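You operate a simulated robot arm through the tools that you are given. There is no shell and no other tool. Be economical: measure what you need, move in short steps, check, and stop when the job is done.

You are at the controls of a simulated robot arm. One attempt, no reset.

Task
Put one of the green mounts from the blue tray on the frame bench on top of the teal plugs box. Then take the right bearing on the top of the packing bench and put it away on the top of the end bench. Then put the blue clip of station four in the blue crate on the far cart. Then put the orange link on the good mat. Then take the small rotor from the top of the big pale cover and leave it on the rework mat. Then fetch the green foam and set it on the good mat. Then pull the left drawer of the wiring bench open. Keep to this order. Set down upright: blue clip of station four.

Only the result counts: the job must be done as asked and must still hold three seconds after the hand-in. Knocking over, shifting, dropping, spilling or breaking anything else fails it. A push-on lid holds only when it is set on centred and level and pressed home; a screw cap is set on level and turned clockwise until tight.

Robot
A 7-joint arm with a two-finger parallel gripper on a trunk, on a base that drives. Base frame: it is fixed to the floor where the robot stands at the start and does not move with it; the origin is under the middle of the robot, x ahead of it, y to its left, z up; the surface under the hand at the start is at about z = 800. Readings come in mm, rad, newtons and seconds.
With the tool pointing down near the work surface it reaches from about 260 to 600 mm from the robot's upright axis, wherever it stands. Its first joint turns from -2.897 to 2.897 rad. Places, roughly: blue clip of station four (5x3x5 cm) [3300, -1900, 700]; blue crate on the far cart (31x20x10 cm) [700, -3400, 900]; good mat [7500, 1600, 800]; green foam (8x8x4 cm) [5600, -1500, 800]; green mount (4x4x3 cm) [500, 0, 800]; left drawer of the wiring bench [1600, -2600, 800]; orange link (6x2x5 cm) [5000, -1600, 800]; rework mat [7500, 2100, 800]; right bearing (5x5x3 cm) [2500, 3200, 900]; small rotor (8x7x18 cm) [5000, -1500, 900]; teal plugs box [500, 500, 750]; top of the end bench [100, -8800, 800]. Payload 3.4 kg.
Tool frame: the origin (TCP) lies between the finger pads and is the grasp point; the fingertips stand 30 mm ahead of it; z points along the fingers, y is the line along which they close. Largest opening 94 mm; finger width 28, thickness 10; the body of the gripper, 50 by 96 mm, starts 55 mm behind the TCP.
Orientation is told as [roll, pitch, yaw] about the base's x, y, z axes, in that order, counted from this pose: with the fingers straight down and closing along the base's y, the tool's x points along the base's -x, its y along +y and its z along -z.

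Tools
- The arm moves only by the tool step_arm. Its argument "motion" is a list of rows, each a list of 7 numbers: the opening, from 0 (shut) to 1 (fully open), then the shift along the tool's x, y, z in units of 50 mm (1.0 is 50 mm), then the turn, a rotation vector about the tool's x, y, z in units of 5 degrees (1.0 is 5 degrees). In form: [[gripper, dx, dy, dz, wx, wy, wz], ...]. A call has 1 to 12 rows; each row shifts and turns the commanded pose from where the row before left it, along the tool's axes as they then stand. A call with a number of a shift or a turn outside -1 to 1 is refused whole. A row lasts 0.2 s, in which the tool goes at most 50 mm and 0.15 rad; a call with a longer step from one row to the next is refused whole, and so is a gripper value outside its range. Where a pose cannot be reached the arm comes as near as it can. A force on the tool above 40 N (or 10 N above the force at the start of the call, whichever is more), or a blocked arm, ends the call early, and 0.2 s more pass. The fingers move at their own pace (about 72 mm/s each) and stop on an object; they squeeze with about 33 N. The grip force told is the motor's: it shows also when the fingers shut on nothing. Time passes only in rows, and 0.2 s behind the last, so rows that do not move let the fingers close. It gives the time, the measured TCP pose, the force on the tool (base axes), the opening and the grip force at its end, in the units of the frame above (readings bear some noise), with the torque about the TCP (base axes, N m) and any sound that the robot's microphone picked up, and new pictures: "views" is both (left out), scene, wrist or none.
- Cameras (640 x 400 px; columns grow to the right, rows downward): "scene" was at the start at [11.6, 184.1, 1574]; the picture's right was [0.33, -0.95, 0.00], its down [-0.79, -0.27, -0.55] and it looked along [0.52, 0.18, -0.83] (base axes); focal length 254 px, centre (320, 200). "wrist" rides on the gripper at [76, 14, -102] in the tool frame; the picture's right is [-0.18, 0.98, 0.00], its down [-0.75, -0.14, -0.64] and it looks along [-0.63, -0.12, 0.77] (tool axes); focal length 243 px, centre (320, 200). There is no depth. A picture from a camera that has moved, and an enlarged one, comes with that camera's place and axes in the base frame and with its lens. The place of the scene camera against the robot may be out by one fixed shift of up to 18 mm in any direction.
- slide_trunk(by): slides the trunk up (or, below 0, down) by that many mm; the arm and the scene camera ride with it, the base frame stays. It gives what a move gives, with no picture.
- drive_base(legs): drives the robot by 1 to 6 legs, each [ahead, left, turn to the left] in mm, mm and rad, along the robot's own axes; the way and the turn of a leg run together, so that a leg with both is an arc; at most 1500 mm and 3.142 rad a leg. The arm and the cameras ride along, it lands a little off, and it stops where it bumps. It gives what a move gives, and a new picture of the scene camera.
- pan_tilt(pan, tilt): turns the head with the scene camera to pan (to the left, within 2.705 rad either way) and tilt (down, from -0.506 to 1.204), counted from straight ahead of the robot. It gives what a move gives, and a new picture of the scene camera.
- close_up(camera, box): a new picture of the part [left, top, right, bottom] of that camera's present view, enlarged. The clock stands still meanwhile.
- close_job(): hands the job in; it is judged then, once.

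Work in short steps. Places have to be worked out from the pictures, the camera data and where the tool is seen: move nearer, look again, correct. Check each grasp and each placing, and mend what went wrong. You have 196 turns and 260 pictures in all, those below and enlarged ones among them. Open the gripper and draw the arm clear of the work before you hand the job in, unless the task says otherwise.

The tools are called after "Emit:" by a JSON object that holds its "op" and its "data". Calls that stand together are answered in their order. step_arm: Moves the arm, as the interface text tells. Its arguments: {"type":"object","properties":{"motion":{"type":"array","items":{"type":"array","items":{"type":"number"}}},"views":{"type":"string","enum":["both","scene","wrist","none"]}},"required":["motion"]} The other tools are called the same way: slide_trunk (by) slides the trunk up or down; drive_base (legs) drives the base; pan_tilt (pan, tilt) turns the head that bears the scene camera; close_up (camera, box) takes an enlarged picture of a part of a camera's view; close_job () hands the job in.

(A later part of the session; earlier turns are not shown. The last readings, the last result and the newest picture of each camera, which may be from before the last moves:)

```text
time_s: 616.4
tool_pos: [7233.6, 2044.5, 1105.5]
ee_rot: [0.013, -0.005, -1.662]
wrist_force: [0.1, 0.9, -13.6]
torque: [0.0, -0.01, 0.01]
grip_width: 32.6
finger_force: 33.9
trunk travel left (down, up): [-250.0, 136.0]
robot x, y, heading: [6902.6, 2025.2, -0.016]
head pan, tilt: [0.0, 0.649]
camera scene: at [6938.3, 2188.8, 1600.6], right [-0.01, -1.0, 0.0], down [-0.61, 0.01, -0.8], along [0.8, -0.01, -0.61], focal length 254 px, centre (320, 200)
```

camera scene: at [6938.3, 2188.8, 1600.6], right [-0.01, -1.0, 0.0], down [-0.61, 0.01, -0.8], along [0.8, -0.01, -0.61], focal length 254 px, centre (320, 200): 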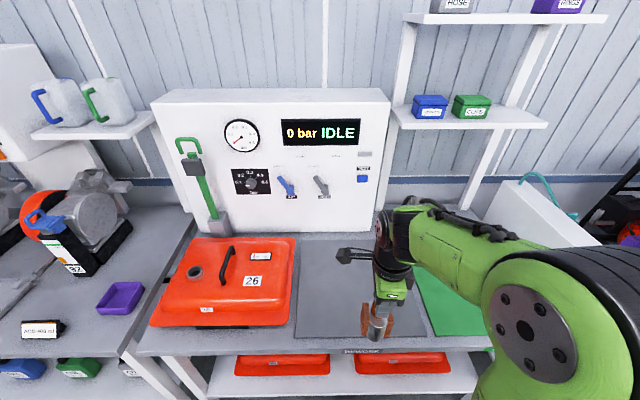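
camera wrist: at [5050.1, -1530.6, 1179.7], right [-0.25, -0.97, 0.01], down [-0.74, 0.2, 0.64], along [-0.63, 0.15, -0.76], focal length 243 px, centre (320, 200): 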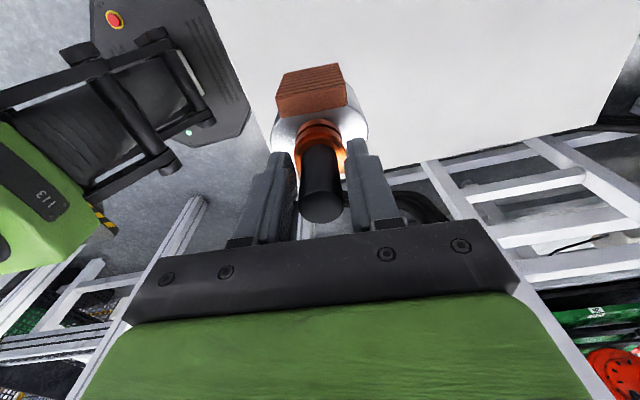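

Rework mat spans y≈1853–2265, x from ≈7307. I move the rotor over (7410, 2030) and descend to ~13 mm above the mat.

Emit:
{"op": "step_arm", "data": {"motion": [[0, 0, 0.9, 0, 0, 0, 0], [0, 0, 0.9, 0, 0, 0, 0], [0, 0, 0.9, 0, 0, 0, 0], [0, 0, 0.8, 0.3, 0, 0, 0], [0, 0, 0, 0.8, 0, 0, 0], [0, 0, 0, 0.8, 0, 0, 0], [0, 0, 0, 0.6, 0, 0, 0], [0, 0, 0, 0, 0, 0, 0]], "views": "both"}}

```text
time_s: 618.2
tool_pos: [7407.2, 2030.1, 979.5]
ee_rot: [0.014, -0.006, -1.661]
wrist_force: [0.6, 0.0, -13.8]
torque: [0.01, 0.02, 0.0]
grip_width: 32.4
finger_force: 33.4
trunk travel left (down, up): [-250.0, 136.0]
robot x, y, heading: [6906.3, 2027.3, -0.008]
head pan, tilt: [0.0, 0.649]
camera scene: at [6938.2, 2188.9, 1600.6], right [-0.01, -1.0, 0.0], down [-0.61, 0.01, -0.8], along [0.8, -0.01, -0.61], focal length 254 px, centre (320, 200)
camera wrist: at [7427.1, 2104.9, 1081.3], right [0.96, -0.27, 0.01], down [-0.22, -0.73, 0.64], along [-0.17, -0.62, -0.76], focal length 243 px, centre (320, 200)
```

scene: 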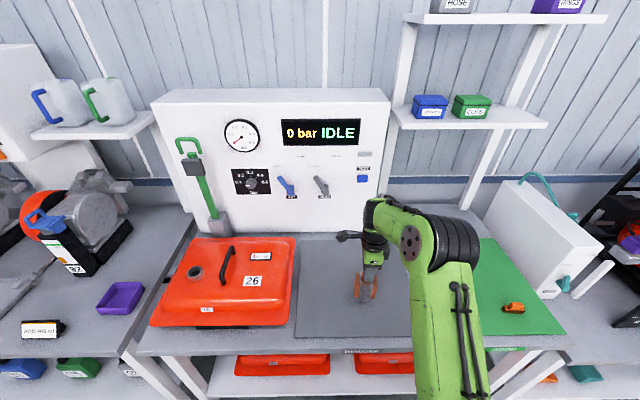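
wrist: 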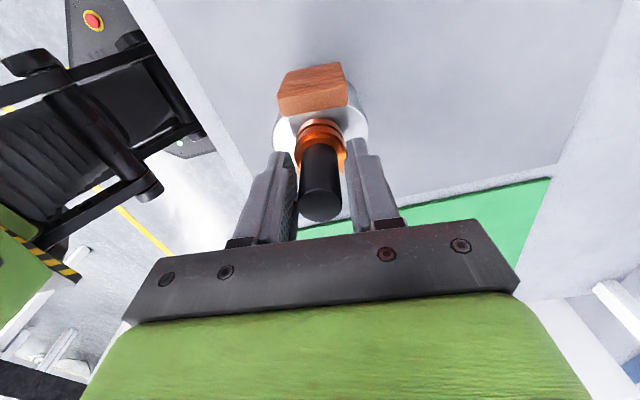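

Rotor is over the rework mat. I lower in small steps to contact (load relief shows in the vertical force).

Emit:
{"op": "step_arm", "data": {"motion": [[0, 0, 0, 0.1, 0, 0, 0], [0, 0, 0, 0.06, 0, 0, 0], [0, 0, 0, 0.04, 0, 0, 0], [0, 0, 0, 0, 0, 0, 0]], "views": "none"}}

Emit:
{"op": "step_arm", "data": {"motion": [[0, 0, 0, 0.04, 0, 0, 0], [0, 0, 0, 0.04, 0, 0, 0], [0, 0, 0, 0, 0, 0, 0]], "views": "none"}}

```text
time_s: 619.2
tool_pos: [7408.5, 2028.9, 971.3]
ee_rot: [0.012, -0.004, -1.662]
wrist_force: [0.4, 0.6, -13.9]
torque: [0.01, -0.02, -0.02]
grip_width: 32.4
finger_force: 32.8
trunk travel left (down, up): [-250.0, 136.0]
robot x, y, heading: [6906.2, 2028.0, -0.012]
head pan, tilt: [0.0, 0.649]
```

```text
time_s: 620.0
tool_pos: [7408.0, 2027.6, 966.6]
ee_rot: [0.014, -0.004, -1.663]
wrist_force: [1.0, 0.1, -14.1]
torque: [-0.01, -0.01, -0.02]
grip_width: 32.0
finger_force: 33.0
trunk travel left (down, up): [-250.0, 136.0]
robot x, y, heading: [6904.0, 2029.1, -0.012]
head pan, tilt: [0.0, 0.649]
```

Emit:
{"op": "step_arm", "data": {"motion": [[0, 0, 0, 0.04, 0, 0, 0], [0, 0, 0, 0.03, 0, 0, 0], [0, 0, 0, 0.02, 0, 0, 0], [0, 0, 0, 0, 0, 0, 0]], "views": "none"}}

Emit:
{"op": "step_arm", "data": {"motion": [[0, 0, 0, 0.02, 0, 0, 0], [0, 0, 0, 0.02, 0, 0, 0], [0, 0, 0, 0, 0, 0, 0]], "views": "none"}}

```text
time_s: 621.0
tool_pos: [7408.8, 2028.4, 964.4]
ee_rot: [0.016, -0.005, -1.662]
wrist_force: [1.4, 0.8, -3.5]
torque: [0.14, -0.14, 0.01]
grip_width: 32.8
finger_force: 32.8
trunk travel left (down, up): [-250.0, 136.0]
robot x, y, heading: [6904.6, 2027.4, -0.008]
head pan, tilt: [0.0, 0.649]
```

```text
time_s: 621.8
tool_pos: [7407.8, 2028.7, 963.7]
ee_rot: [0.021, -0.004, -1.662]
wrist_force: [3.0, 1.5, 19.6]
torque: [0.2, 0.04, -0.03]
grip_width: 32.2
finger_force: 32.3
trunk travel left (down, up): [-250.0, 136.0]
robot x, y, heading: [6904.6, 2028.5, -0.013]
head pan, tilt: [0.0, 0.649]
```

Contact. I ease back 1 mm, open to 60 mm and rise straight.

Emit:
{"op": "step_arm", "data": {"motion": [[0, 0, 0, -0.03, 0, 0, 0], [0, 0, 0, 0, 0, 0, 0], [0.5, 0, 0, 0, 0, 0, 0], [0.6, 0, 0, 0, 0, 0, 0], [0.6, 0, 0, 0, 0, 0, 0], [0.6, 0, 0, -0.4, 0, 0, 0], [0.6, 0, 0, -0.8, 0, 0, 0], [0.6, 0, 0, -0.9, 0, 0, 0], [0.6, 0, 0, -0.6, 0, 0, 0]], "views": "wrist"}}

```text
time_s: 623.8
tool_pos: [7405.4, 2026.7, 1098.6]
ee_rot: [0.013, -0.005, -1.661]
wrist_force: [-0.6, 0.1, 0.5]
torque: [-0.01, -0.02, 0.03]
grip_width: 56.4
finger_force: 0.1
trunk travel left (down, up): [-250.0, 136.0]
robot x, y, heading: [6900.6, 2025.4, -0.011]
head pan, tilt: [0.0, 0.649]
camera wrist: at [7424.7, 2102.5, 1200.2], right [0.96, -0.27, 0.01], down [-0.22, -0.73, 0.64], along [-0.16, -0.62, -0.76], focal length 243 px, centre (320, 200)
```

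wrist: 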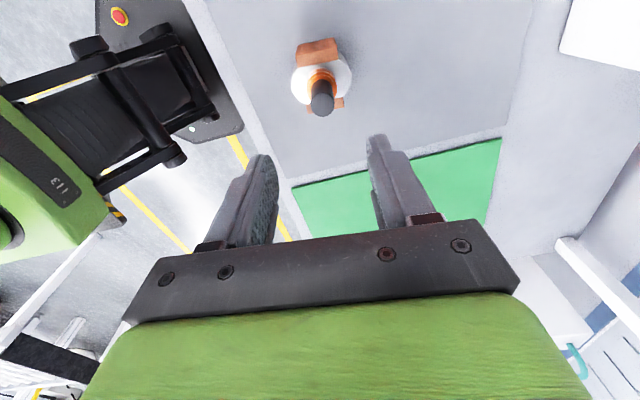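

Rotor stands on the rework mat. Now the foam: I retract and go back to the cover, standing further east.

Emit:
{"op": "step_arm", "data": {"motion": [[0.6, 0, -0.8, 0, 0, 0, 0], [0.6, 0, -0.8, 0, 0, 0, 0], [0.6, 0, -0.8, 0, 0, 0, 0], [0.6, 0, -0.8, 0, 0, 0, 0], [0.6, 0, -0.8, 0, 0, 0, 0]], "views": "none"}}

Emit:
{"op": "drive_base", "data": {"legs": [[-560, 0, 0], [0, -1450, 0], [0, -1150, 0], [-930, 0, 0], [0, 0, -1.56]]}}

```text
time_s: 625.0
tool_pos: [7205.1, 2047.6, 1097.5]
ee_rot: [0.017, -0.005, -1.663]
wrist_force: [0.1, 0.2, -0.2]
torque: [-0.02, -0.01, 0.0]
grip_width: 56.3
finger_force: 0.1
trunk travel left (down, up): [-250.0, 136.0]
robot x, y, heading: [6903.4, 2031.0, -0.01]
head pan, tilt: [0.0, 0.649]
```

```text
time_s: 648.8
tool_pos: [5369.0, -853.9, 1097.7]
ee_rot: [0.014, -0.006, 3.041]
wrist_force: [0.3, 0.1, -0.7]
torque: [0.01, 0.01, -0.02]
grip_width: 56.4
finger_force: 0.0
trunk travel left (down, up): [-250.0, 136.0]
robot x, y, heading: [5353.1, -553.0, -1.595]
head pan, tilt: [0.0, 0.649]
camera scene: at [5509.7, -570.7, 1600.7], right [-1.0, 0.02, 0.0], down [0.01, 0.6, -0.8], along [-0.02, -0.8, -0.6], focal length 254 px, centre (320, 200)
```

scene: 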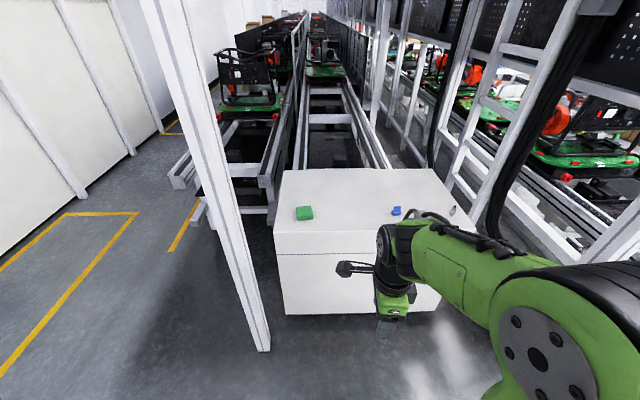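

Foam at about (5560, −1488). I drive forward 450 and 70 left.

Emit:
{"op": "drive_base", "data": {"legs": [[445, 70, 0.03]]}}

Emit:
{"op": "step_arm", "data": {"motion": [[1, 0.9, 0, 0, 0, 0, 0], [1, 0.9, 0, 0, 0, 0, 0], [1, 0.6, 0.7, 0, 0, 0, 0], [1, 0, 0.8, 0, 0, 0, 0], [1, 0, 0.8, 0, 0, 0, 0], [1, 0, 0, 0, 0, 0, 0]], "views": "wrist"}}

```text
time_s: 651.6
tool_pos: [5447.0, -1305.6, 1096.8]
ee_rot: [0.016, -0.006, 3.07]
wrist_force: [0.6, -0.5, -0.4]
torque: [0.01, 0.0, 0.01]
grip_width: 56.5
finger_force: 0.0
trunk travel left (down, up): [-250.0, 136.0]
robot x, y, heading: [5423.9, -999.9, -1.566]
head pan, tilt: [0.0, 0.649]
camera scene: at [5578.6, -1018.0, 1600.6], right [-1.0, -0.01, 0.0], down [0.0, 0.61, -0.8], along [0.01, -0.8, -0.61], focal length 254 px, centre (320, 200)
```

scene: 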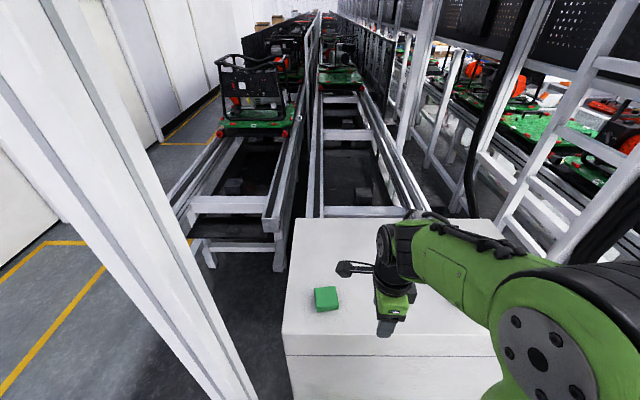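

```text
time_s: 653.0
tool_pos: [5556.1, -1428.0, 1100.2]
ee_rot: [0.014, -0.006, 3.07]
wrist_force: [0.0, -0.4, -0.3]
torque: [-0.01, 0.01, 0.05]
grip_width: 94.1
finger_force: 0.0
trunk travel left (down, up): [-250.0, 136.0]
robot x, y, heading: [5427.7, -998.1, -1.563]
head pan, tilt: [0.0, 0.649]
camera wrist: at [5631.0, -1445.9, 1202.2], right [-0.25, -0.97, 0.02], down [-0.74, 0.2, 0.64], along [-0.63, 0.15, -0.77], focal length 243 px, centre (320, 200)
```

wrist: 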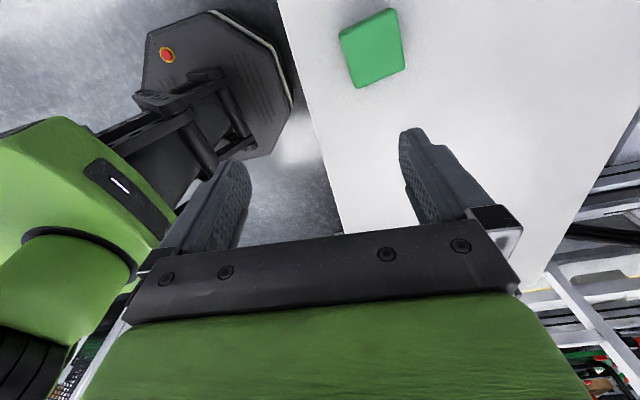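

Emit:
{"op": "close_up", "data": {"camera": "wrist", "box": [310, 0, 438, 100]}}

```text
4.00 times, centred on (374, 50) of wrist
camera zoom: at [5631.0, -1445.9, 1202.2], right [-0.25, -0.97, 0.02], down [-0.74, 0.2, 0.64], along [-0.63, 0.15, -0.77], focal length 970 px, centre (104, 800)
```

zoom: 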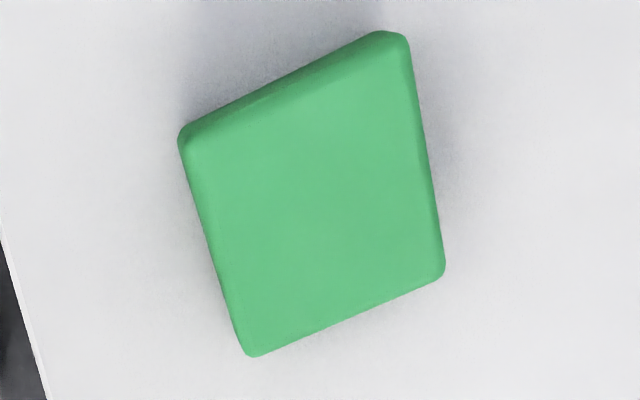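

Foam top centre is about (5553, −1508), rotated +0.12 rad. I rotate the hand +0.19 rad, move over it and descend to TCP≈930.

Emit:
{"op": "step_arm", "data": {"motion": [[1, 0.05, 0.8, 0, 0, 0, 0], [1, 0, 0.78, 0, 0, 0, 0], [1, 0, 0, 0.8, 0, 0, -1], [1, 0, 0, 0.8, 0, 0, -1], [1, 0, 0, 0.8, 0, 0, -0.2], [1, 0, 0, 0.9, 0, 0, 0], [1, 0, 0, 0, 0, 0, 0]], "views": "wrist"}}

Emit:
{"op": "close_up", "data": {"camera": "wrist", "box": [240, 40, 400, 190]}}

```text
time_s: 654.6
tool_pos: [5552.7, -1511.6, 932.1]
ee_rot: [0.014, -0.008, -3.019]
wrist_force: [-0.9, 0.4, 0.2]
torque: [-0.03, -0.01, -0.03]
grip_width: 94.2
finger_force: 0.0
trunk travel left (down, up): [-250.0, 136.0]
robot x, y, heading: [5421.0, -1001.4, -1.564]
head pan, tilt: [0.0, 0.649]
camera wrist: at [5629.1, -1515.3, 1033.1], right [-0.06, -1.0, 0.01], down [-0.76, 0.06, 0.65], along [-0.65, 0.03, -0.76], focal length 243 px, centre (320, 200)
```

wrist: 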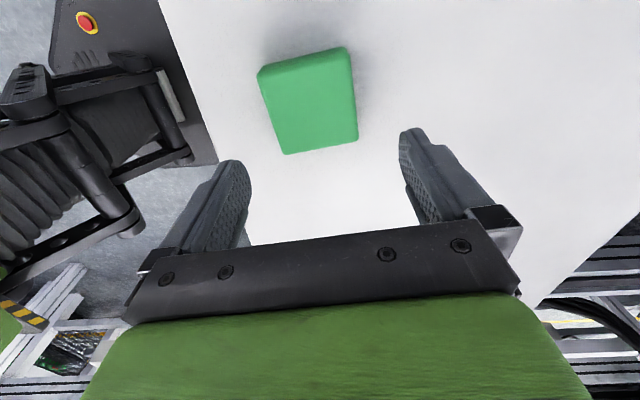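

```text
2.67 times, centred on (320, 115) of wrist
camera zoom: at [5629.1, -1515.3, 1033.1], right [-0.06, -1.0, 0.01], down [-0.76, 0.06, 0.65], along [-0.65, 0.03, -0.76], focal length 647 px, centre (320, 427)
```

zoom: 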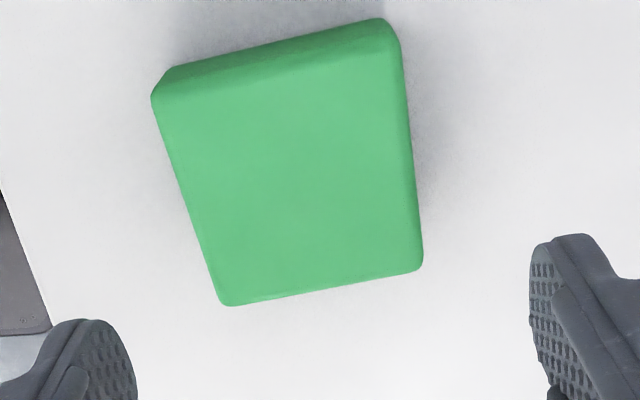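

Well aligned; needs +4 mm in tool x and −6 mm in tool y. Foam top z≈827. I descend to TCP≈829 and close.

Emit:
{"op": "step_arm", "data": {"motion": [[1, 0.08, -0.12, 0, 0, 0, 0], [1, 0, 0, 0.8, 0, 0, 0], [1, 0, 0, 0.7, 0, 0, 0], [1, 0, 0, 0.56, 0, 0, 0], [1, 0, 0, 0, 0, 0, 0]], "views": "wrist"}}

```text
time_s: 655.8
tool_pos: [5557.1, -1503.9, 831.5]
ee_rot: [0.014, -0.009, -3.022]
wrist_force: [0.4, 0.0, 0.7]
torque: [-0.03, 0.0, -0.01]
grip_width: 94.0
finger_force: 0.0
trunk travel left (down, up): [-250.0, 136.0]
robot x, y, heading: [5424.4, -1002.4, -1.565]
head pan, tilt: [0.0, 0.649]
camera wrist: at [5634.3, -1507.8, 932.9], right [-0.06, -1.0, 0.01], down [-0.76, 0.06, 0.65], along [-0.65, 0.03, -0.76], focal length 243 px, centre (320, 200)
```

wrist: 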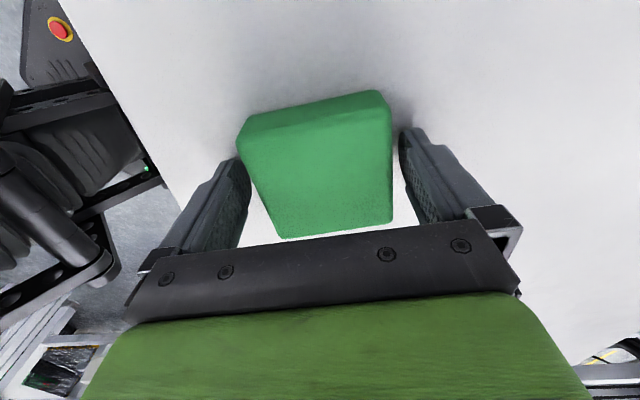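

Fingers straddle the foam. I close and lift.

Emit:
{"op": "step_arm", "data": {"motion": [[0.5, 0, 0, 0, 0, 0, 0], [0.5, 0, 0, 0, 0, 0, 0], [0.5, 0, 0, 0, 0, 0, 0], [0.5, 0, 0, -0.2, 0, 0, 0], [0.5, 0, 0, -0.6, 0, 0, 0], [0.5, 0, 0, -0.9, 0, 0, 0], [0.5, 0, 0, -0.9, 0, 0, 0], [0.5, 0, 0, -0.9, 0, 0, 0], [0.5, 0, 0, -0.9, 0, 0, 0]], "views": "wrist"}}

```text
time_s: 657.8
tool_pos: [5552.7, -1502.0, 1051.6]
ee_rot: [0.011, -0.009, -3.022]
wrist_force: [-0.6, 0.1, 0.5]
torque: [-0.05, -0.01, -0.01]
grip_width: 77.5
finger_force: 33.5
trunk travel left (down, up): [-250.0, 136.0]
robot x, y, heading: [5423.6, -1000.1, -1.564]
head pan, tilt: [0.0, 0.649]
camera wrist: at [5629.6, -1505.1, 1153.3], right [-0.06, -1.0, 0.01], down [-0.76, 0.06, 0.65], along [-0.65, 0.03, -0.76], focal length 243 px, centre (320, 200)
```

wrist: 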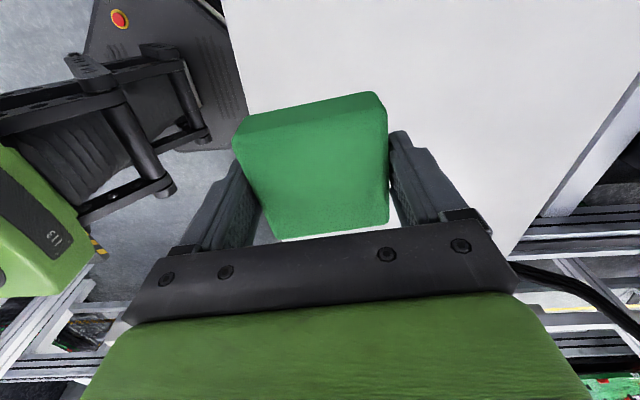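

Foam held. I retract and drive to the good mat again.

Emit:
{"op": "step_arm", "data": {"motion": [[0.5, 0, -0.9, -0.3, 0, 0, 0], [0.5, 0, -0.9, -0.3, 0, 0, 0], [0.5, 0, -0.9, 0, 0, 0, 0], [0.5, 0, -0.8, 0, 0, 0, 0]], "views": "none"}}

Emit:
{"op": "drive_base", "data": {"legs": [[-430, 0, 0], [0, 0, 1.56], [920, 0, 0], [0, 1450, 0], [0, 710, 0]]}}

```text
time_s: 658.8
tool_pos: [5534.2, -1327.7, 1081.1]
ee_rot: [0.013, -0.009, -3.022]
wrist_force: [0.2, -0.5, -0.1]
torque: [-0.01, -0.02, 0.03]
grip_width: 77.5
finger_force: 32.9
trunk travel left (down, up): [-250.0, 136.0]
robot x, y, heading: [5423.0, -1000.4, -1.562]
head pan, tilt: [0.0, 0.649]
```

```text
time_s: 679.9
tool_pos: [6625.8, 1712.5, 1079.9]
ee_rot: [0.013, -0.008, -1.44]
wrist_force: [0.2, -0.5, 0.1]
torque: [-0.01, 0.0, 0.02]
grip_width: 77.4
finger_force: 32.7
trunk travel left (down, up): [-250.0, 136.0]
robot x, y, heading: [6304.5, 1591.6, 0.017]
head pan, tilt: [0.0, 0.649]
camera scene: at [6328.1, 1758.1, 1600.6], right [0.02, -1.0, 0.0], down [-0.6, -0.01, -0.8], along [0.8, 0.01, -0.6], focal length 254 px, centre (320, 200)
```

scene: 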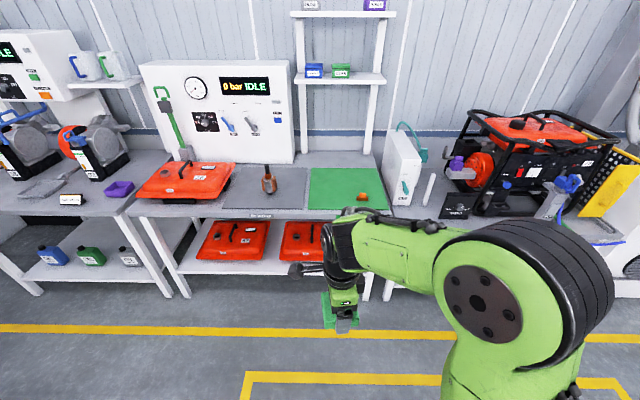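

Both placed items stand. I drive forward 590.

Emit:
{"op": "drive_base", "data": {"legs": [[590, -10, -0.017]]}}

Emit:
{"op": "step_arm", "data": {"motion": [[0.5, 0, 0.8, 0, 0, 0, 0], [0.5, 0, 0.8, 0, 0, 0, 0], [0.5, 0, 0.8, 0, 0, 0, 0], [0.5, 0, 0.8, 0.5, 0, 0, 0], [0.5, 0, 0, 0.8, 0, 0, 0], [0.5, 0, 0, 0, 0, 0, 0]], "views": "both"}}

```text
time_s: 683.3
tool_pos: [7227.5, 1700.7, 1080.2]
ee_rot: [0.014, -0.009, -1.459]
wrist_force: [0.6, -0.2, -0.7]
torque: [0.0, 0.0, 0.01]
grip_width: 77.3
finger_force: 33.6
trunk travel left (down, up): [-250.0, 136.0]
robot x, y, heading: [6895.2, 1593.5, -0.0]
head pan, tilt: [0.0, 0.649]
camera scene: at [6929.0, 1752.3, 1600.6], right [0.0, -1.0, 0.0], down [-0.61, 0.0, -0.8], along [0.8, 0.0, -0.61], focal length 254 px, centre (320, 200)
```

scene: 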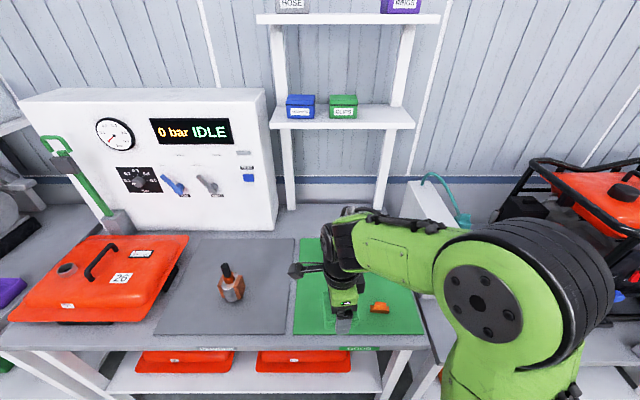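

```text
time_s: 684.7
tool_pos: [7387.0, 1718.4, 1016.8]
ee_rot: [0.01, -0.009, -1.456]
wrist_force: [0.6, 0.0, -0.5]
torque: [0.01, 0.02, 0.0]
grip_width: 77.3
finger_force: 32.3
trunk travel left (down, up): [-250.0, 136.0]
robot x, y, heading: [6894.2, 1592.9, 0.001]
head pan, tilt: [0.0, 0.649]
camera scene: at [6928.3, 1752.6, 1600.6], right [0.0, -1.0, 0.0], down [-0.6, 0.0, -0.8], along [0.8, 0.0, -0.6], focal length 254 px, centre (320, 200)
camera wrist: at [7390.1, 1797.2, 1118.3], right [1.0, -0.07, 0.01], down [-0.06, -0.76, 0.65], along [-0.04, -0.65, -0.76], focal length 243 px, centre (320, 200)
```

scene: 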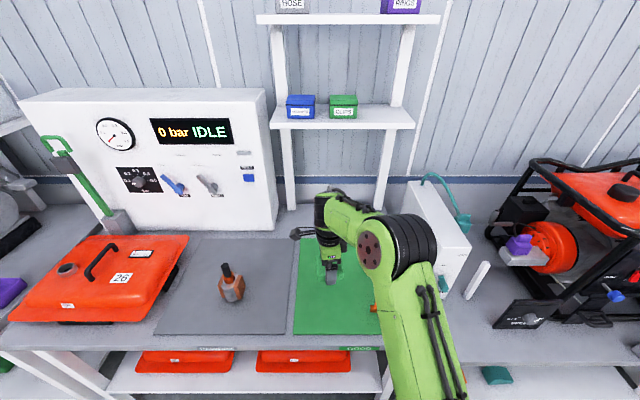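
wrist: 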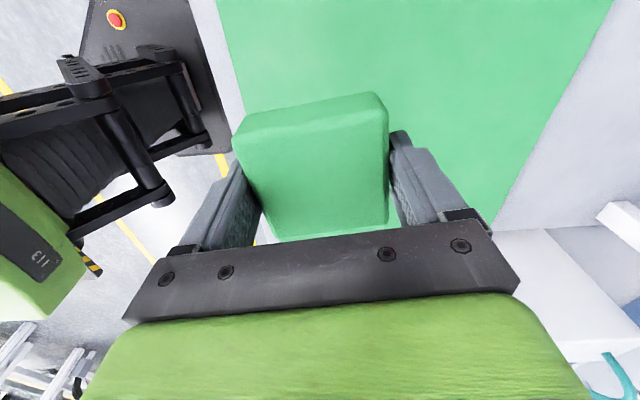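

Foam is over the mat, clear of the link. I descend to ~10 mm above, then probe.

Emit:
{"op": "step_arm", "data": {"motion": [[0.5, 0, 0, 0.8, 0, 0, 0], [0.5, 0, 0, 0.8, 0, 0, 0], [0.5, 0, 0, 0.8, 0, 0, 0], [0.5, 0, 0, 0.7, 0, 0, 0], [0.5, 0, 0, 0.2, 0, 0, 0], [0.5, 0, 0, 0, 0, 0, 0]], "views": "none"}}

Emit:
{"op": "step_arm", "data": {"motion": [[0.5, 0, 0, 0.05, 0, 0, 0], [0.5, 0, 0, 0.05, 0, 0, 0], [0.5, 0, 0, 0.04, 0, 0, 0], [0.5, 0, 0, 0, 0, 0, 0]], "views": "wrist"}}

```text
time_s: 686.1
tool_pos: [7389.0, 1718.0, 852.5]
ee_rot: [0.014, -0.009, -1.454]
wrist_force: [1.3, 0.3, -0.4]
torque: [0.0, 0.0, 0.01]
grip_width: 77.1
finger_force: 32.9
trunk travel left (down, up): [-250.0, 136.0]
robot x, y, heading: [6896.2, 1588.9, 0.003]
head pan, tilt: [0.0, 0.649]
```

```text
time_s: 687.1
tool_pos: [7388.0, 1718.6, 845.5]
ee_rot: [0.013, -0.008, -1.458]
wrist_force: [0.2, 0.0, -0.7]
torque: [-0.02, 0.0, -0.02]
grip_width: 77.4
finger_force: 33.3
trunk travel left (down, up): [-250.0, 136.0]
robot x, y, heading: [6898.2, 1593.5, 0.004]
head pan, tilt: [0.0, 0.649]
camera wrist: at [7391.4, 1796.4, 946.8], right [1.0, -0.07, 0.01], down [-0.06, -0.76, 0.65], along [-0.03, -0.65, -0.76], focal length 243 px, centre (320, 200)
```

wrist: 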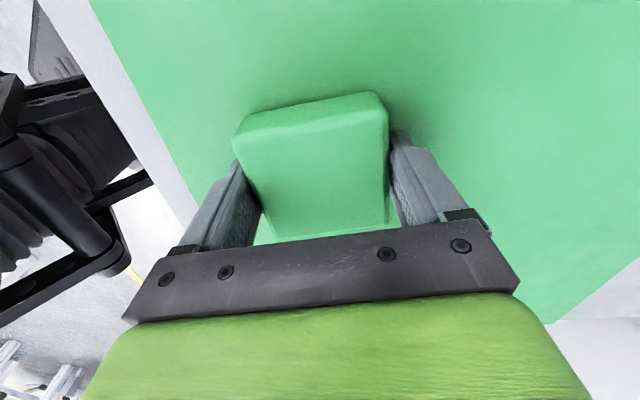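

Emit:
{"op": "step_arm", "data": {"motion": [[0.5, 0, 0, 0.04, 0, 0, 0], [0.5, 0, 0, 0.04, 0, 0, 0], [0.5, 0, 0, 0.04, 0, 0, 0], [0.5, 0, 0, 0, 0, 0, 0]], "views": "none"}}

```text
time_s: 688.1
tool_pos: [7386.9, 1717.3, 838.6]
ee_rot: [0.015, -0.009, -1.457]
wrist_force: [-0.3, -0.2, 0.0]
torque: [0.03, -0.01, -0.01]
grip_width: 77.3
finger_force: 33.1
trunk travel left (down, up): [-250.0, 136.0]
robot x, y, heading: [6896.6, 1590.0, 0.003]
head pan, tilt: [0.0, 0.649]
```

Emit:
{"op": "step_arm", "data": {"motion": [[0.5, 0, 0, 0.04, 0, 0, 0], [0.5, 0, 0, 0.04, 0, 0, 0], [0.5, 0, 0, 0.04, 0, 0, 0], [0.5, 0, 0, 0, 0, 0, 0]], "views": "none"}}

```text
time_s: 688.9
tool_pos: [7389.1, 1719.3, 839.2]
ee_rot: [0.02, -0.008, -1.456]
wrist_force: [-7.4, -3.1, 18.2]
torque: [-0.22, 0.84, 0.11]
grip_width: 77.3
finger_force: 33.0
trunk travel left (down, up): [-250.0, 136.0]
robot x, y, heading: [6893.1, 1591.6, -0.0]
head pan, tilt: [0.0, 0.649]
stopped in row 4: the force on the tool passed its limit at 43 N (the readings are from after the stop); the commanded pose is now the measured one
```

Contact. I ease up, open fully and rise.

Emit:
{"op": "step_arm", "data": {"motion": [[0.5, 0, 0, -0.04, 0, 0, 0], [0.5, 0, 0, 0, 0, 0, 0], [1, 0, 0, 0, 0, 0, 0], [1, 0, 0, 0, 0, 0, 0], [1, 0, 0, 0, 0, 0, 0], [1, 0, 0, -0.5, 0, 0, 0], [1, 0, 0, -0.9, 0, 0, 0], [1, 0, 0, -0.9, 0, 0, 0], [1, 0, 0, -0.9, 0, 0, 0], [1, 0, 0, -0.9, 0, 0, 0]], "views": "both"}}

```text
time_s: 691.1
tool_pos: [7386.2, 1720.9, 1044.6]
ee_rot: [0.017, -0.009, -1.46]
wrist_force: [0.0, 0.0, -0.6]
torque: [-0.01, -0.01, 0.04]
grip_width: 94.1
finger_force: 0.0
trunk travel left (down, up): [-250.0, 136.0]
robot x, y, heading: [6898.6, 1589.7, -0.005]
head pan, tilt: [0.0, 0.649]
camera scene: at [6927.2, 1752.4, 1600.7], right [0.0, -1.0, 0.0], down [-0.6, 0.0, -0.8], along [0.8, 0.0, -0.6], focal length 254 px, centre (320, 200)
camera wrist: at [7388.3, 1798.4, 1146.2], right [1.0, -0.07, 0.02], down [-0.07, -0.76, 0.64], along [-0.03, -0.64, -0.76], focal length 243 px, centre (320, 200)
```

scene: 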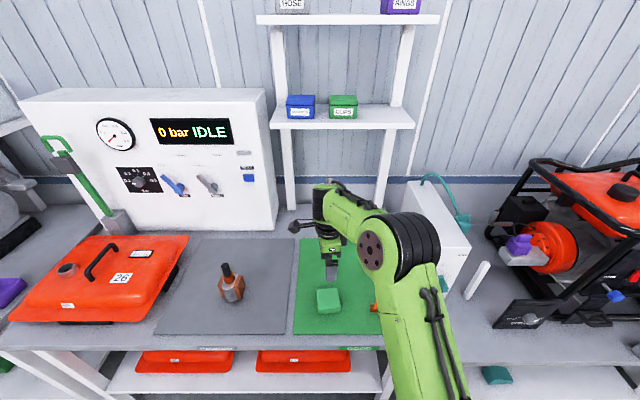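
wrist: 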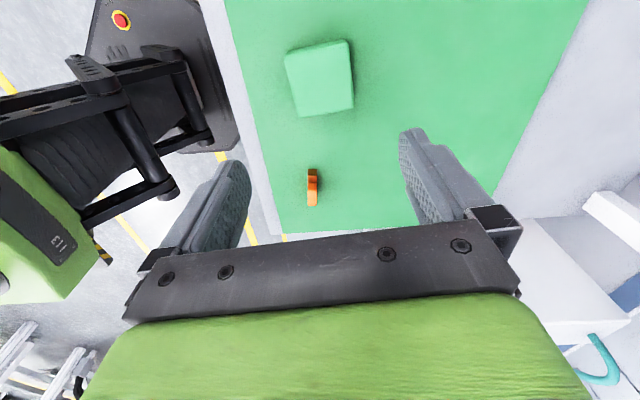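

Foam and link are both on the good mat, rotor on the rework mat. Last: the wiring bench's left drawer. I retract and retrace the way west (backing).

Emit:
{"op": "step_arm", "data": {"motion": [[0.6, 0, -0.8, -0.3, 0, 0, 0], [0.6, 0, -0.8, -0.3, 0, 0, 0], [0.6, 0, -0.8, -0.3, 0, 0, 0], [0.6, 0, -0.8, 0, 0, 0, 0], [0.6, 0, -0.8, 0, 0, 0, 0]], "views": "none"}}

Emit:
{"op": "drive_base", "data": {"legs": [[-560, 0, 0], [0, 330, 0], [-1480, 0, 0], [0, 590, 0]]}}

```text
time_s: 692.3
tool_pos: [7184.2, 1697.6, 1086.3]
ee_rot: [0.02, -0.006, -1.458]
wrist_force: [0.0, 0.7, -0.8]
torque: [0.03, -0.02, 0.0]
grip_width: 56.4
finger_force: 0.1
trunk travel left (down, up): [-250.0, 136.0]
robot x, y, heading: [6897.4, 1590.6, 0.0]
head pan, tilt: [0.0, 0.649]
```

```text
time_s: 707.1
tool_pos: [5135.0, 2597.5, 1085.1]
ee_rot: [0.017, -0.008, -1.45]
wrist_force: [-0.1, 0.7, 0.2]
torque: [-0.01, 0.0, 0.02]
grip_width: 56.4
finger_force: 0.1
trunk travel left (down, up): [-250.0, 136.0]
robot x, y, heading: [4842.5, 2487.5, 0.004]
head pan, tilt: [0.0, 0.649]
camera scene: at [4876.1, 2651.3, 1600.6], right [0.01, -1.0, 0.0], down [-0.6, -0.01, -0.8], along [0.8, 0.01, -0.6], focal length 254 px, centre (320, 200)
```

scene: 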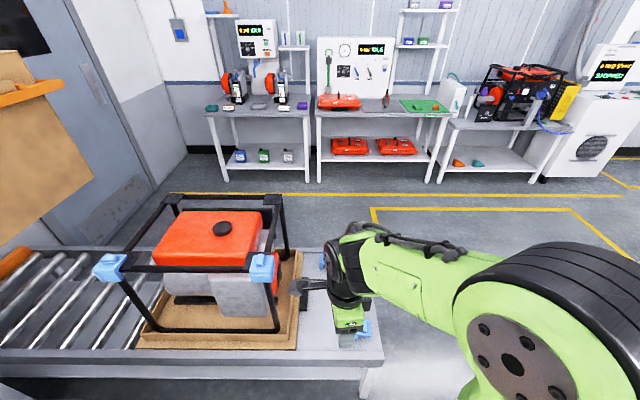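

I centre the arm over the robot first (away from the generator frame), then back west to x≈2680.

Emit:
{"op": "step_arm", "data": {"motion": [[0.6, -0.9, 0, 0, 0, 0, 0], [0.6, -0.9, 0, 0, 0, 0, 0], [0.6, -0.6, 0, 0, 0, 0, 0]], "views": "none"}}

Emit:
{"op": "drive_base", "data": {"legs": [[-1450, 0, 0], [-720, 0, 0], [0, 0, -1.575]]}}

```text
time_s: 707.9
tool_pos: [5148.3, 2477.5, 1087.1]
ee_rot: [0.018, -0.006, -1.448]
wrist_force: [-0.3, 0.7, -0.2]
torque: [0.02, 0.02, 0.02]
grip_width: 56.4
finger_force: 0.3
trunk travel left (down, up): [-250.0, 136.0]
robot x, y, heading: [4844.9, 2492.2, 0.008]
head pan, tilt: [0.0, 0.649]
```

```text
time_s: 722.4
tool_pos: [2698.3, 2124.8, 1088.1]
ee_rot: [0.017, -0.007, -2.958]
wrist_force: [0.3, 0.6, 0.1]
torque: [-0.04, 0.01, -0.02]
grip_width: 56.3
finger_force: 0.1
trunk travel left (down, up): [-250.0, 136.0]
robot x, y, heading: [2693.2, 2428.5, -1.496]
head pan, tilt: [0.0, 0.649]
camera scene: at [2849.9, 2421.3, 1600.7], right [-1.0, -0.07, 0.0], down [-0.04, 0.6, -0.8], along [0.05, -0.79, -0.6], focal length 254 px, centre (320, 200)
```

scene: 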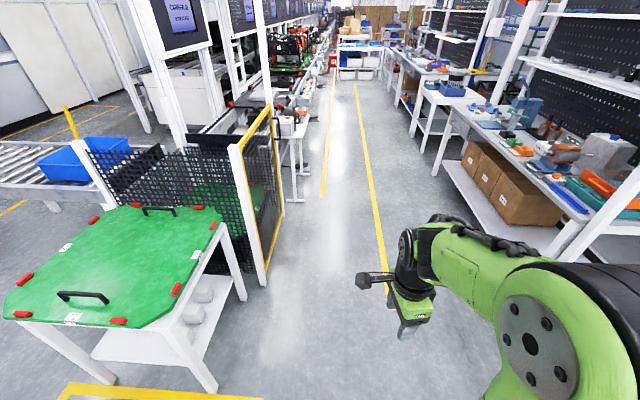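

Emit:
{"op": "drive_base", "data": {"legs": [[0, 0, -0.07], [1450, 0, 0], [1450, 0, 0], [1450, 0, 0], [550, 0, 0]]}}

Emit:
{"op": "pan_tilt", "data": {"pan": -1.3, "tilt": 0.5}}

```text
time_s: 746.1
tool_pos: [2733.4, -2703.3, 1087.4]
ee_rot: [0.018, -0.006, -3.007]
wrist_force: [-0.8, -0.3, 0.2]
torque: [0.0, 0.0, -0.02]
grip_width: 56.3
finger_force: 0.0
trunk travel left (down, up): [-250.0, 136.0]
robot x, y, heading: [2736.2, -2401.2, -1.553]
head pan, tilt: [0.0, 0.649]
camera scene: at [2897.1, -2415.3, 1600.6], right [-1.0, -0.02, 0.0], down [-0.01, 0.6, -0.8], along [0.02, -0.8, -0.61], focal length 254 px, centre (320, 200)
```

scene: 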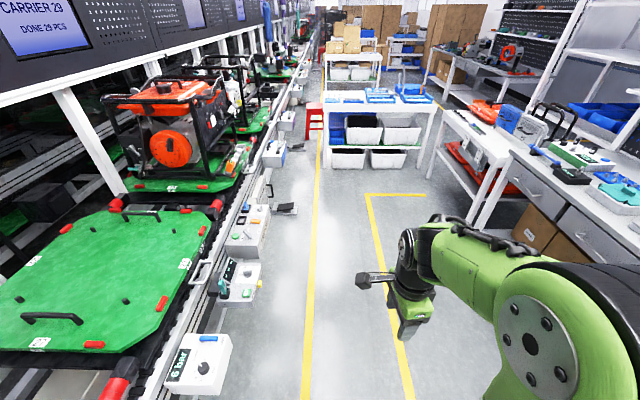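

```text
time_s: 747.5
tool_pos: [2733.7, -2702.3, 1088.4]
ee_rot: [0.017, -0.008, -3.004]
wrist_force: [-0.2, 0.3, -0.5]
torque: [-0.01, -0.04, 0.04]
grip_width: 56.4
finger_force: 0.0
trunk travel left (down, up): [-250.0, 136.0]
robot x, y, heading: [2737.5, -2400.4, -1.545]
head pan, tilt: [-1.3, 0.499]
camera scene: at [2808.1, -2354.0, 1614.0], right [-0.29, 0.96, 0.0], down [0.46, 0.14, -0.88], along [-0.84, -0.25, -0.48], focal length 254 px, centre (320, 200)
```

scene: 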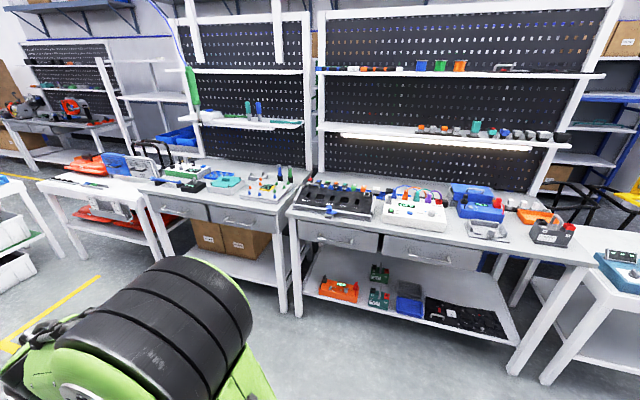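

The right bench's left drawer (handle near (1720, −2580)) matches. I turn to face west and take position about 650 mm from the handle.

Emit:
{"op": "drive_base", "data": {"legs": [[0, 0, -1.597], [330, 190, 0]]}}

Emit:
{"op": "pan_tilt", "data": {"pan": 0.0, "tilt": 0.75}}

```text
time_s: 753.7
tool_pos: [2120.6, -2574.3, 1087.7]
ee_rot: [0.017, -0.008, 1.685]
wrist_force: [-0.5, -0.3, 0.5]
torque: [0.04, 0.02, 0.0]
grip_width: 56.6
finger_force: 0.0
trunk travel left (down, up): [-250.0, 136.0]
robot x, y, heading: [2425.0, -2588.5, -3.139]
head pan, tilt: [-1.3, 0.499]
camera scene: at [2463.6, -2642.9, 1614.0], right [0.96, 0.27, 0.0], down [0.13, -0.46, -0.88], along [-0.24, 0.85, -0.48], focal length 254 px, centre (320, 200)
```

scene: 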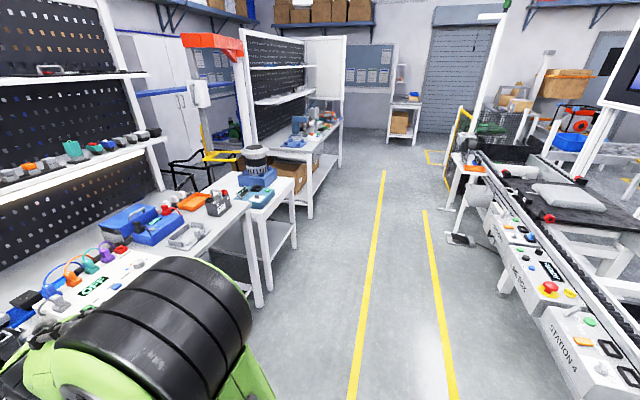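

```text
time_s: 755.2
tool_pos: [2121.7, -2573.1, 1087.3]
ee_rot: [0.017, -0.006, 1.687]
wrist_force: [-0.1, -0.1, -0.2]
torque: [-0.01, 0.01, 0.0]
grip_width: 56.4
finger_force: 0.1
trunk travel left (down, up): [-250.0, 136.0]
robot x, y, heading: [2424.4, -2587.2, -3.142]
head pan, tilt: [0.0, 0.75]
camera scene: at [2406.1, -2730.0, 1592.1], right [0.0, 1.0, 0.0], down [0.68, 0.0, -0.73], along [-0.73, 0.0, -0.68], focal length 254 px, centre (320, 200)
```

scene: 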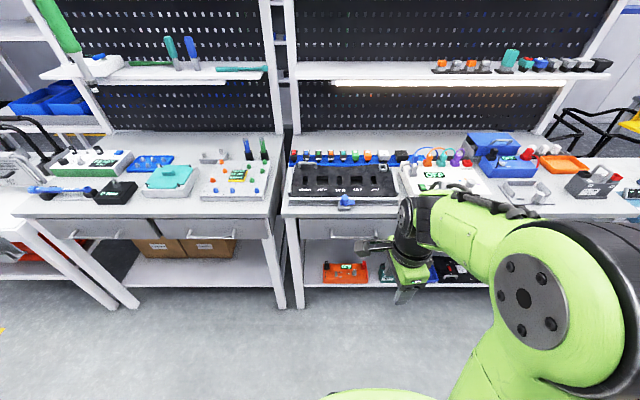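

Emit:
{"op": "close_up", "data": {"camera": "scene", "box": [280, 190, 420, 260]}}

```text
4.57 times, centred on (350, 225) of scene
camera zoom: at [2406.1, -2730.0, 1592.1], right [0.0, 1.0, 0.0], down [0.68, 0.0, -0.73], along [-0.73, 0.0, -0.68], focal length 1163 px, centre (183, 86)
```

zoom: 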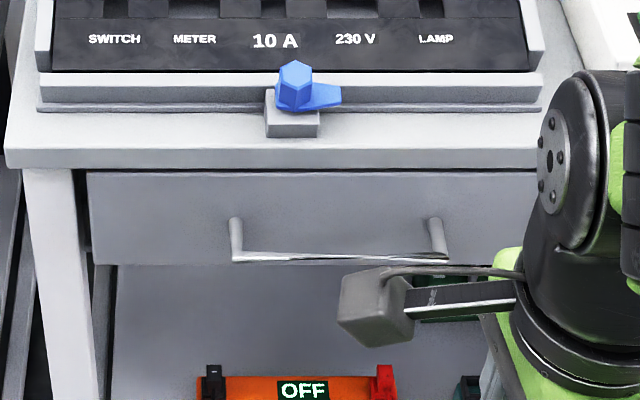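

The handle bar is horizontal, at about (1680, −2570, 670), 35 mm off the drawer front. I'll grip it with the fingers pointing forward, closing vertically. First extend forward, lower the trunk, then pitch the hand up.

Emit:
{"op": "step_arm", "data": {"motion": [[0.6, 0, 0.9, 0, 0, 0, 0], [0.6, 0, 0.9, 0, 0, 0, 0], [0.6, 0, 0.9, 0, 0, 0, 0], [0.6, 0, 0.9, 0, 0, 0, 0], [0.6, 0, 0.9, 0, 0, 0, 0]], "views": "none"}}

Emit:
{"op": "slide_trunk", "data": {"by": -220}}

Emit:
{"op": "step_arm", "data": {"motion": [[0.6, 0, 0, 0, -1, 0, 0], [0.6, 0, 0, 0, -1, 0, 0], [0.6, 0, 0, 0, -1, 0, 0], [0.6, 0, 0, 0, -1, 0, 0], [0.6, 0, 0, 0, -1, 0, 0], [0.6, 0, 0, 0, -1, 0, 0], [0.6, 0, 0, 0, -1, 0, 0], [0.6, 0, 0, 0, -1, 0, 0], [0.6, 0, 0, 0, -1, 0, 0]], "views": "scene"}}

```text
time_s: 756.4
tool_pos: [1891.6, -2597.9, 1088.8]
ee_rot: [0.012, -0.007, 1.686]
wrist_force: [0.1, -0.4, 0.2]
torque: [0.03, -0.04, 0.0]
grip_width: 56.3
finger_force: 0.0
trunk travel left (down, up): [-250.0, 136.0]
robot x, y, heading: [2424.8, -2589.5, -3.14]
head pan, tilt: [0.0, 0.75]
```

```text
time_s: 758.7
tool_pos: [1894.5, -2597.7, 870.3]
ee_rot: [0.017, -0.007, 1.686]
wrist_force: [-0.7, 0.0, -0.4]
torque: [0.03, -0.02, 0.03]
grip_width: 56.4
finger_force: 0.1
trunk travel left (down, up): [-30.0, 356.0]
robot x, y, heading: [2422.9, -2589.9, -3.142]
head pan, tilt: [0.0, 0.75]
```

```text
time_s: 760.7
tool_pos: [1893.7, -2597.2, 869.3]
ee_rot: [0.806, -0.007, 1.686]
wrist_force: [-1.1, 0.1, 0.7]
torque: [-0.02, -0.02, 0.03]
grip_width: 56.5
finger_force: 0.0
trunk travel left (down, up): [-30.0, 356.0]
robot x, y, heading: [2427.4, -2589.5, -3.141]
head pan, tilt: [0.0, 0.75]
camera scene: at [2406.1, -2730.1, 1371.9], right [0.0, 1.0, 0.0], down [0.68, 0.0, -0.73], along [-0.73, 0.0, -0.68], focal length 254 px, centre (320, 200)
```

scene: 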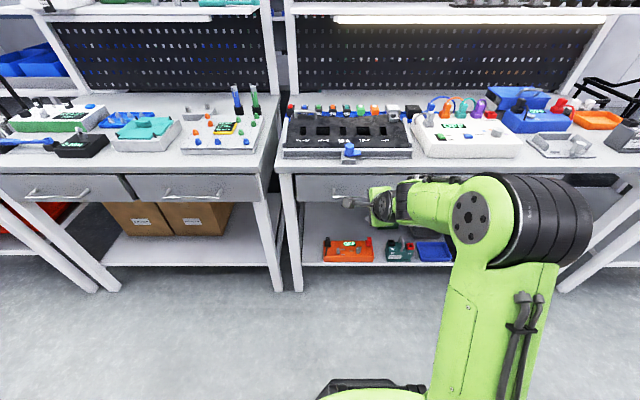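

Hand is at 45° and pointing forward. I enlarge the scene to triangulate the handle from the new camera height.

Emit:
{"op": "close_up", "data": {"camera": "scene", "box": [270, 130, 410, 230]}}

```text
4.00 times, centred on (340, 180) of scene
camera zoom: at [2406.1, -2730.1, 1371.9], right [0.0, 1.0, 0.0], down [0.68, 0.0, -0.73], along [-0.73, 0.0, -0.68], focal length 1018 px, centre (240, 280)
```

zoom: 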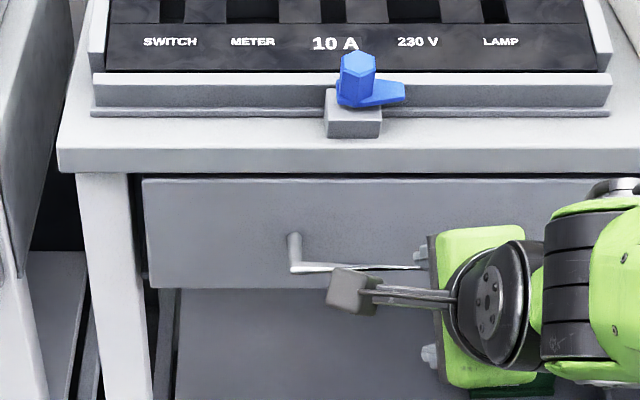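

Triangulated bar: centre about (1765, −2590, 778), drawer front at x≈1725, bench underside ~850. I finish the rotation to horizontal.

Emit:
{"op": "step_arm", "data": {"motion": [[0.6, 0, 0, 0, -1, 0, 0], [0.6, 0, 0, 0, -1, 0, 0], [0.6, 0, 0, 0, -1, 0, 0], [0.6, 0, 0, 0, -1, 0, 0], [0.6, 0, 0, 0, -1, 0, 0], [0.6, 0, 0, 0, -1, 0, 0], [0.6, 0, 0, 0, -1, 0, 0], [0.6, 0, 0, 0, -1, 0, 0], [0.6, 0, 0, 0, -0.76, 0, 0], [0.6, 0, 0, 0, 0, 0, 0]], "views": "wrist"}}

```text
time_s: 762.9
tool_pos: [1896.3, -2600.5, 869.5]
ee_rot: [1.477, -0.007, 1.696]
wrist_force: [0.4, -0.6, -0.5]
torque: [0.01, 0.0, -0.01]
grip_width: 56.4
finger_force: 0.0
out of reach, approached as far as the arm can: row 8, 9
trunk travel left (down, up): [-30.0, 356.0]
robot x, y, heading: [2425.4, -2589.2, -3.137]
head pan, tilt: [0.0, 0.75]
camera wrist: at [2003.8, -2664.2, 891.0], right [-0.11, 0.16, 0.98], down [0.55, 0.83, -0.07], along [-0.83, 0.53, -0.18], focal length 243 px, centre (320, 200)
```

wrist: 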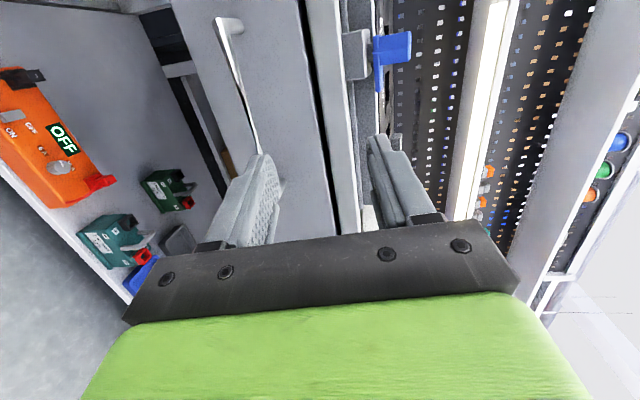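

The bar is seen at z≈781, x≈1765. I lower the hand to its level (staying back) and look again.

Emit:
{"op": "step_arm", "data": {"motion": [[0.6, -0.3, -0.5, 0, 0, 0, 0], [0.6, 0, -0.5, 0, 0, 0, 0], [0.6, 0, -0.54, 0, 0, 0, 0], [0.6, 0, 0, 0, 0, 0, 0]], "views": "wrist"}}

```text
time_s: 763.9
tool_pos: [1899.4, -2583.0, 792.6]
ee_rot: [1.479, -0.009, 1.697]
wrist_force: [0.6, 0.2, 0.3]
torque: [0.02, 0.03, -0.03]
grip_width: 56.6
finger_force: 0.0
trunk travel left (down, up): [-30.0, 356.0]
robot x, y, heading: [2425.8, -2588.6, -3.141]
head pan, tilt: [0.0, 0.75]
camera wrist: at [2007.4, -2647.1, 815.4], right [-0.11, 0.16, 0.98], down [0.55, 0.83, -0.07], along [-0.83, 0.53, -0.18], focal length 243 px, centre (320, 200)
```

wrist: 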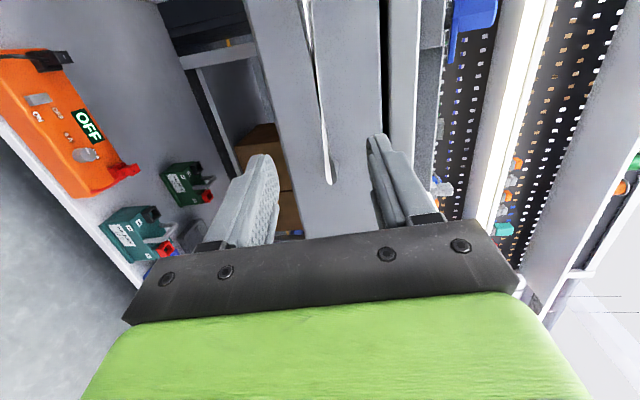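

Bar is centred between the fingers. I advance 117 mm along the finger axis and close on it.

Emit:
{"op": "step_arm", "data": {"motion": [[0.6, 0, 0, 0.7, 0, 0, 0], [0.6, 0, 0, 0.7, 0, 0, 0], [0.6, 0, 0, 0.5, 0, 0, 0], [0.6, 0, 0, 0.44, 0, 0, 0], [0.6, 0, 0, 0, 0, 0, 0]], "views": "wrist"}}

```text
time_s: 765.1
tool_pos: [1783.8, -2596.5, 781.6]
ee_rot: [1.479, -0.009, 1.695]
wrist_force: [-0.4, 0.0, 0.4]
torque: [0.0, -0.02, 0.0]
grip_width: 56.1
finger_force: 0.1
trunk travel left (down, up): [-30.0, 356.0]
robot x, y, heading: [2417.7, -2588.9, -3.135]
head pan, tilt: [0.0, 0.75]
camera wrist: at [1892.2, -2660.1, 804.6], right [-0.11, 0.16, 0.98], down [0.55, 0.83, -0.07], along [-0.83, 0.53, -0.18], focal length 243 px, centre (320, 200)
```

wrist: 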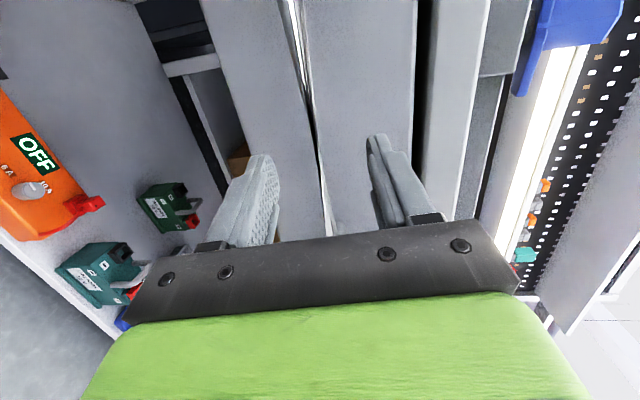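

Emit:
{"op": "step_arm", "data": {"motion": [[0, 0, 0, 0, 0, 0, 0], [0, 0, 0, 0, 0, 0, 0], [0, 0, 0, 0, 0, 0, 0], [0, 0, 0, 0, 0, 0, 0]], "views": "wrist"}}

```text
time_s: 766.1
tool_pos: [1783.9, -2597.1, 781.4]
ee_rot: [1.477, -0.007, 1.696]
wrist_force: [1.1, 0.0, -3.1]
torque: [-1.34, -0.13, -0.33]
grip_width: 13.8
finger_force: 45.0
trunk travel left (down, up): [-30.0, 356.0]
robot x, y, heading: [2423.2, -2589.5, -3.141]
head pan, tilt: [0.0, 0.75]
camera wrist: at [1892.5, -2659.9, 804.3], right [-0.11, 0.17, 0.98], down [0.55, 0.83, -0.08], along [-0.83, 0.53, -0.19], focal length 243 px, centre (320, 200)
```

wrist: 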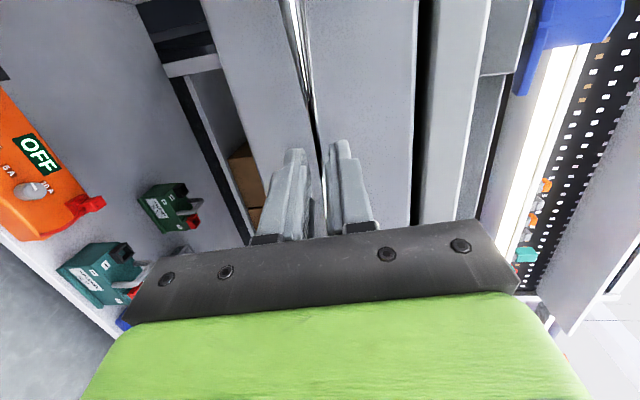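

Bar gripped (13.8 mm). I pull straight back with the arm first, gently, watching the force.

Emit:
{"op": "step_arm", "data": {"motion": [[0, 0.05, -0.037, -0.395, 0, 0, 0], [0, 0.05, -0.037, -0.395, 0, 0, 0], [0, 0.05, -0.037, -0.395, 0, 0, 0], [0, 0.05, -0.037, -0.395, 0, 0, 0]], "views": "none"}}

```text
time_s: 767.1
tool_pos: [1864.2, -2597.0, 781.2]
ee_rot: [1.476, -0.003, 1.693]
wrist_force: [2.1, 8.2, -0.7]
torque: [-1.43, -0.08, -1.03]
grip_width: 13.7
finger_force: 45.4
trunk travel left (down, up): [-30.0, 356.0]
robot x, y, heading: [2426.3, -2584.4, -3.134]
head pan, tilt: [0.0, 0.75]
```

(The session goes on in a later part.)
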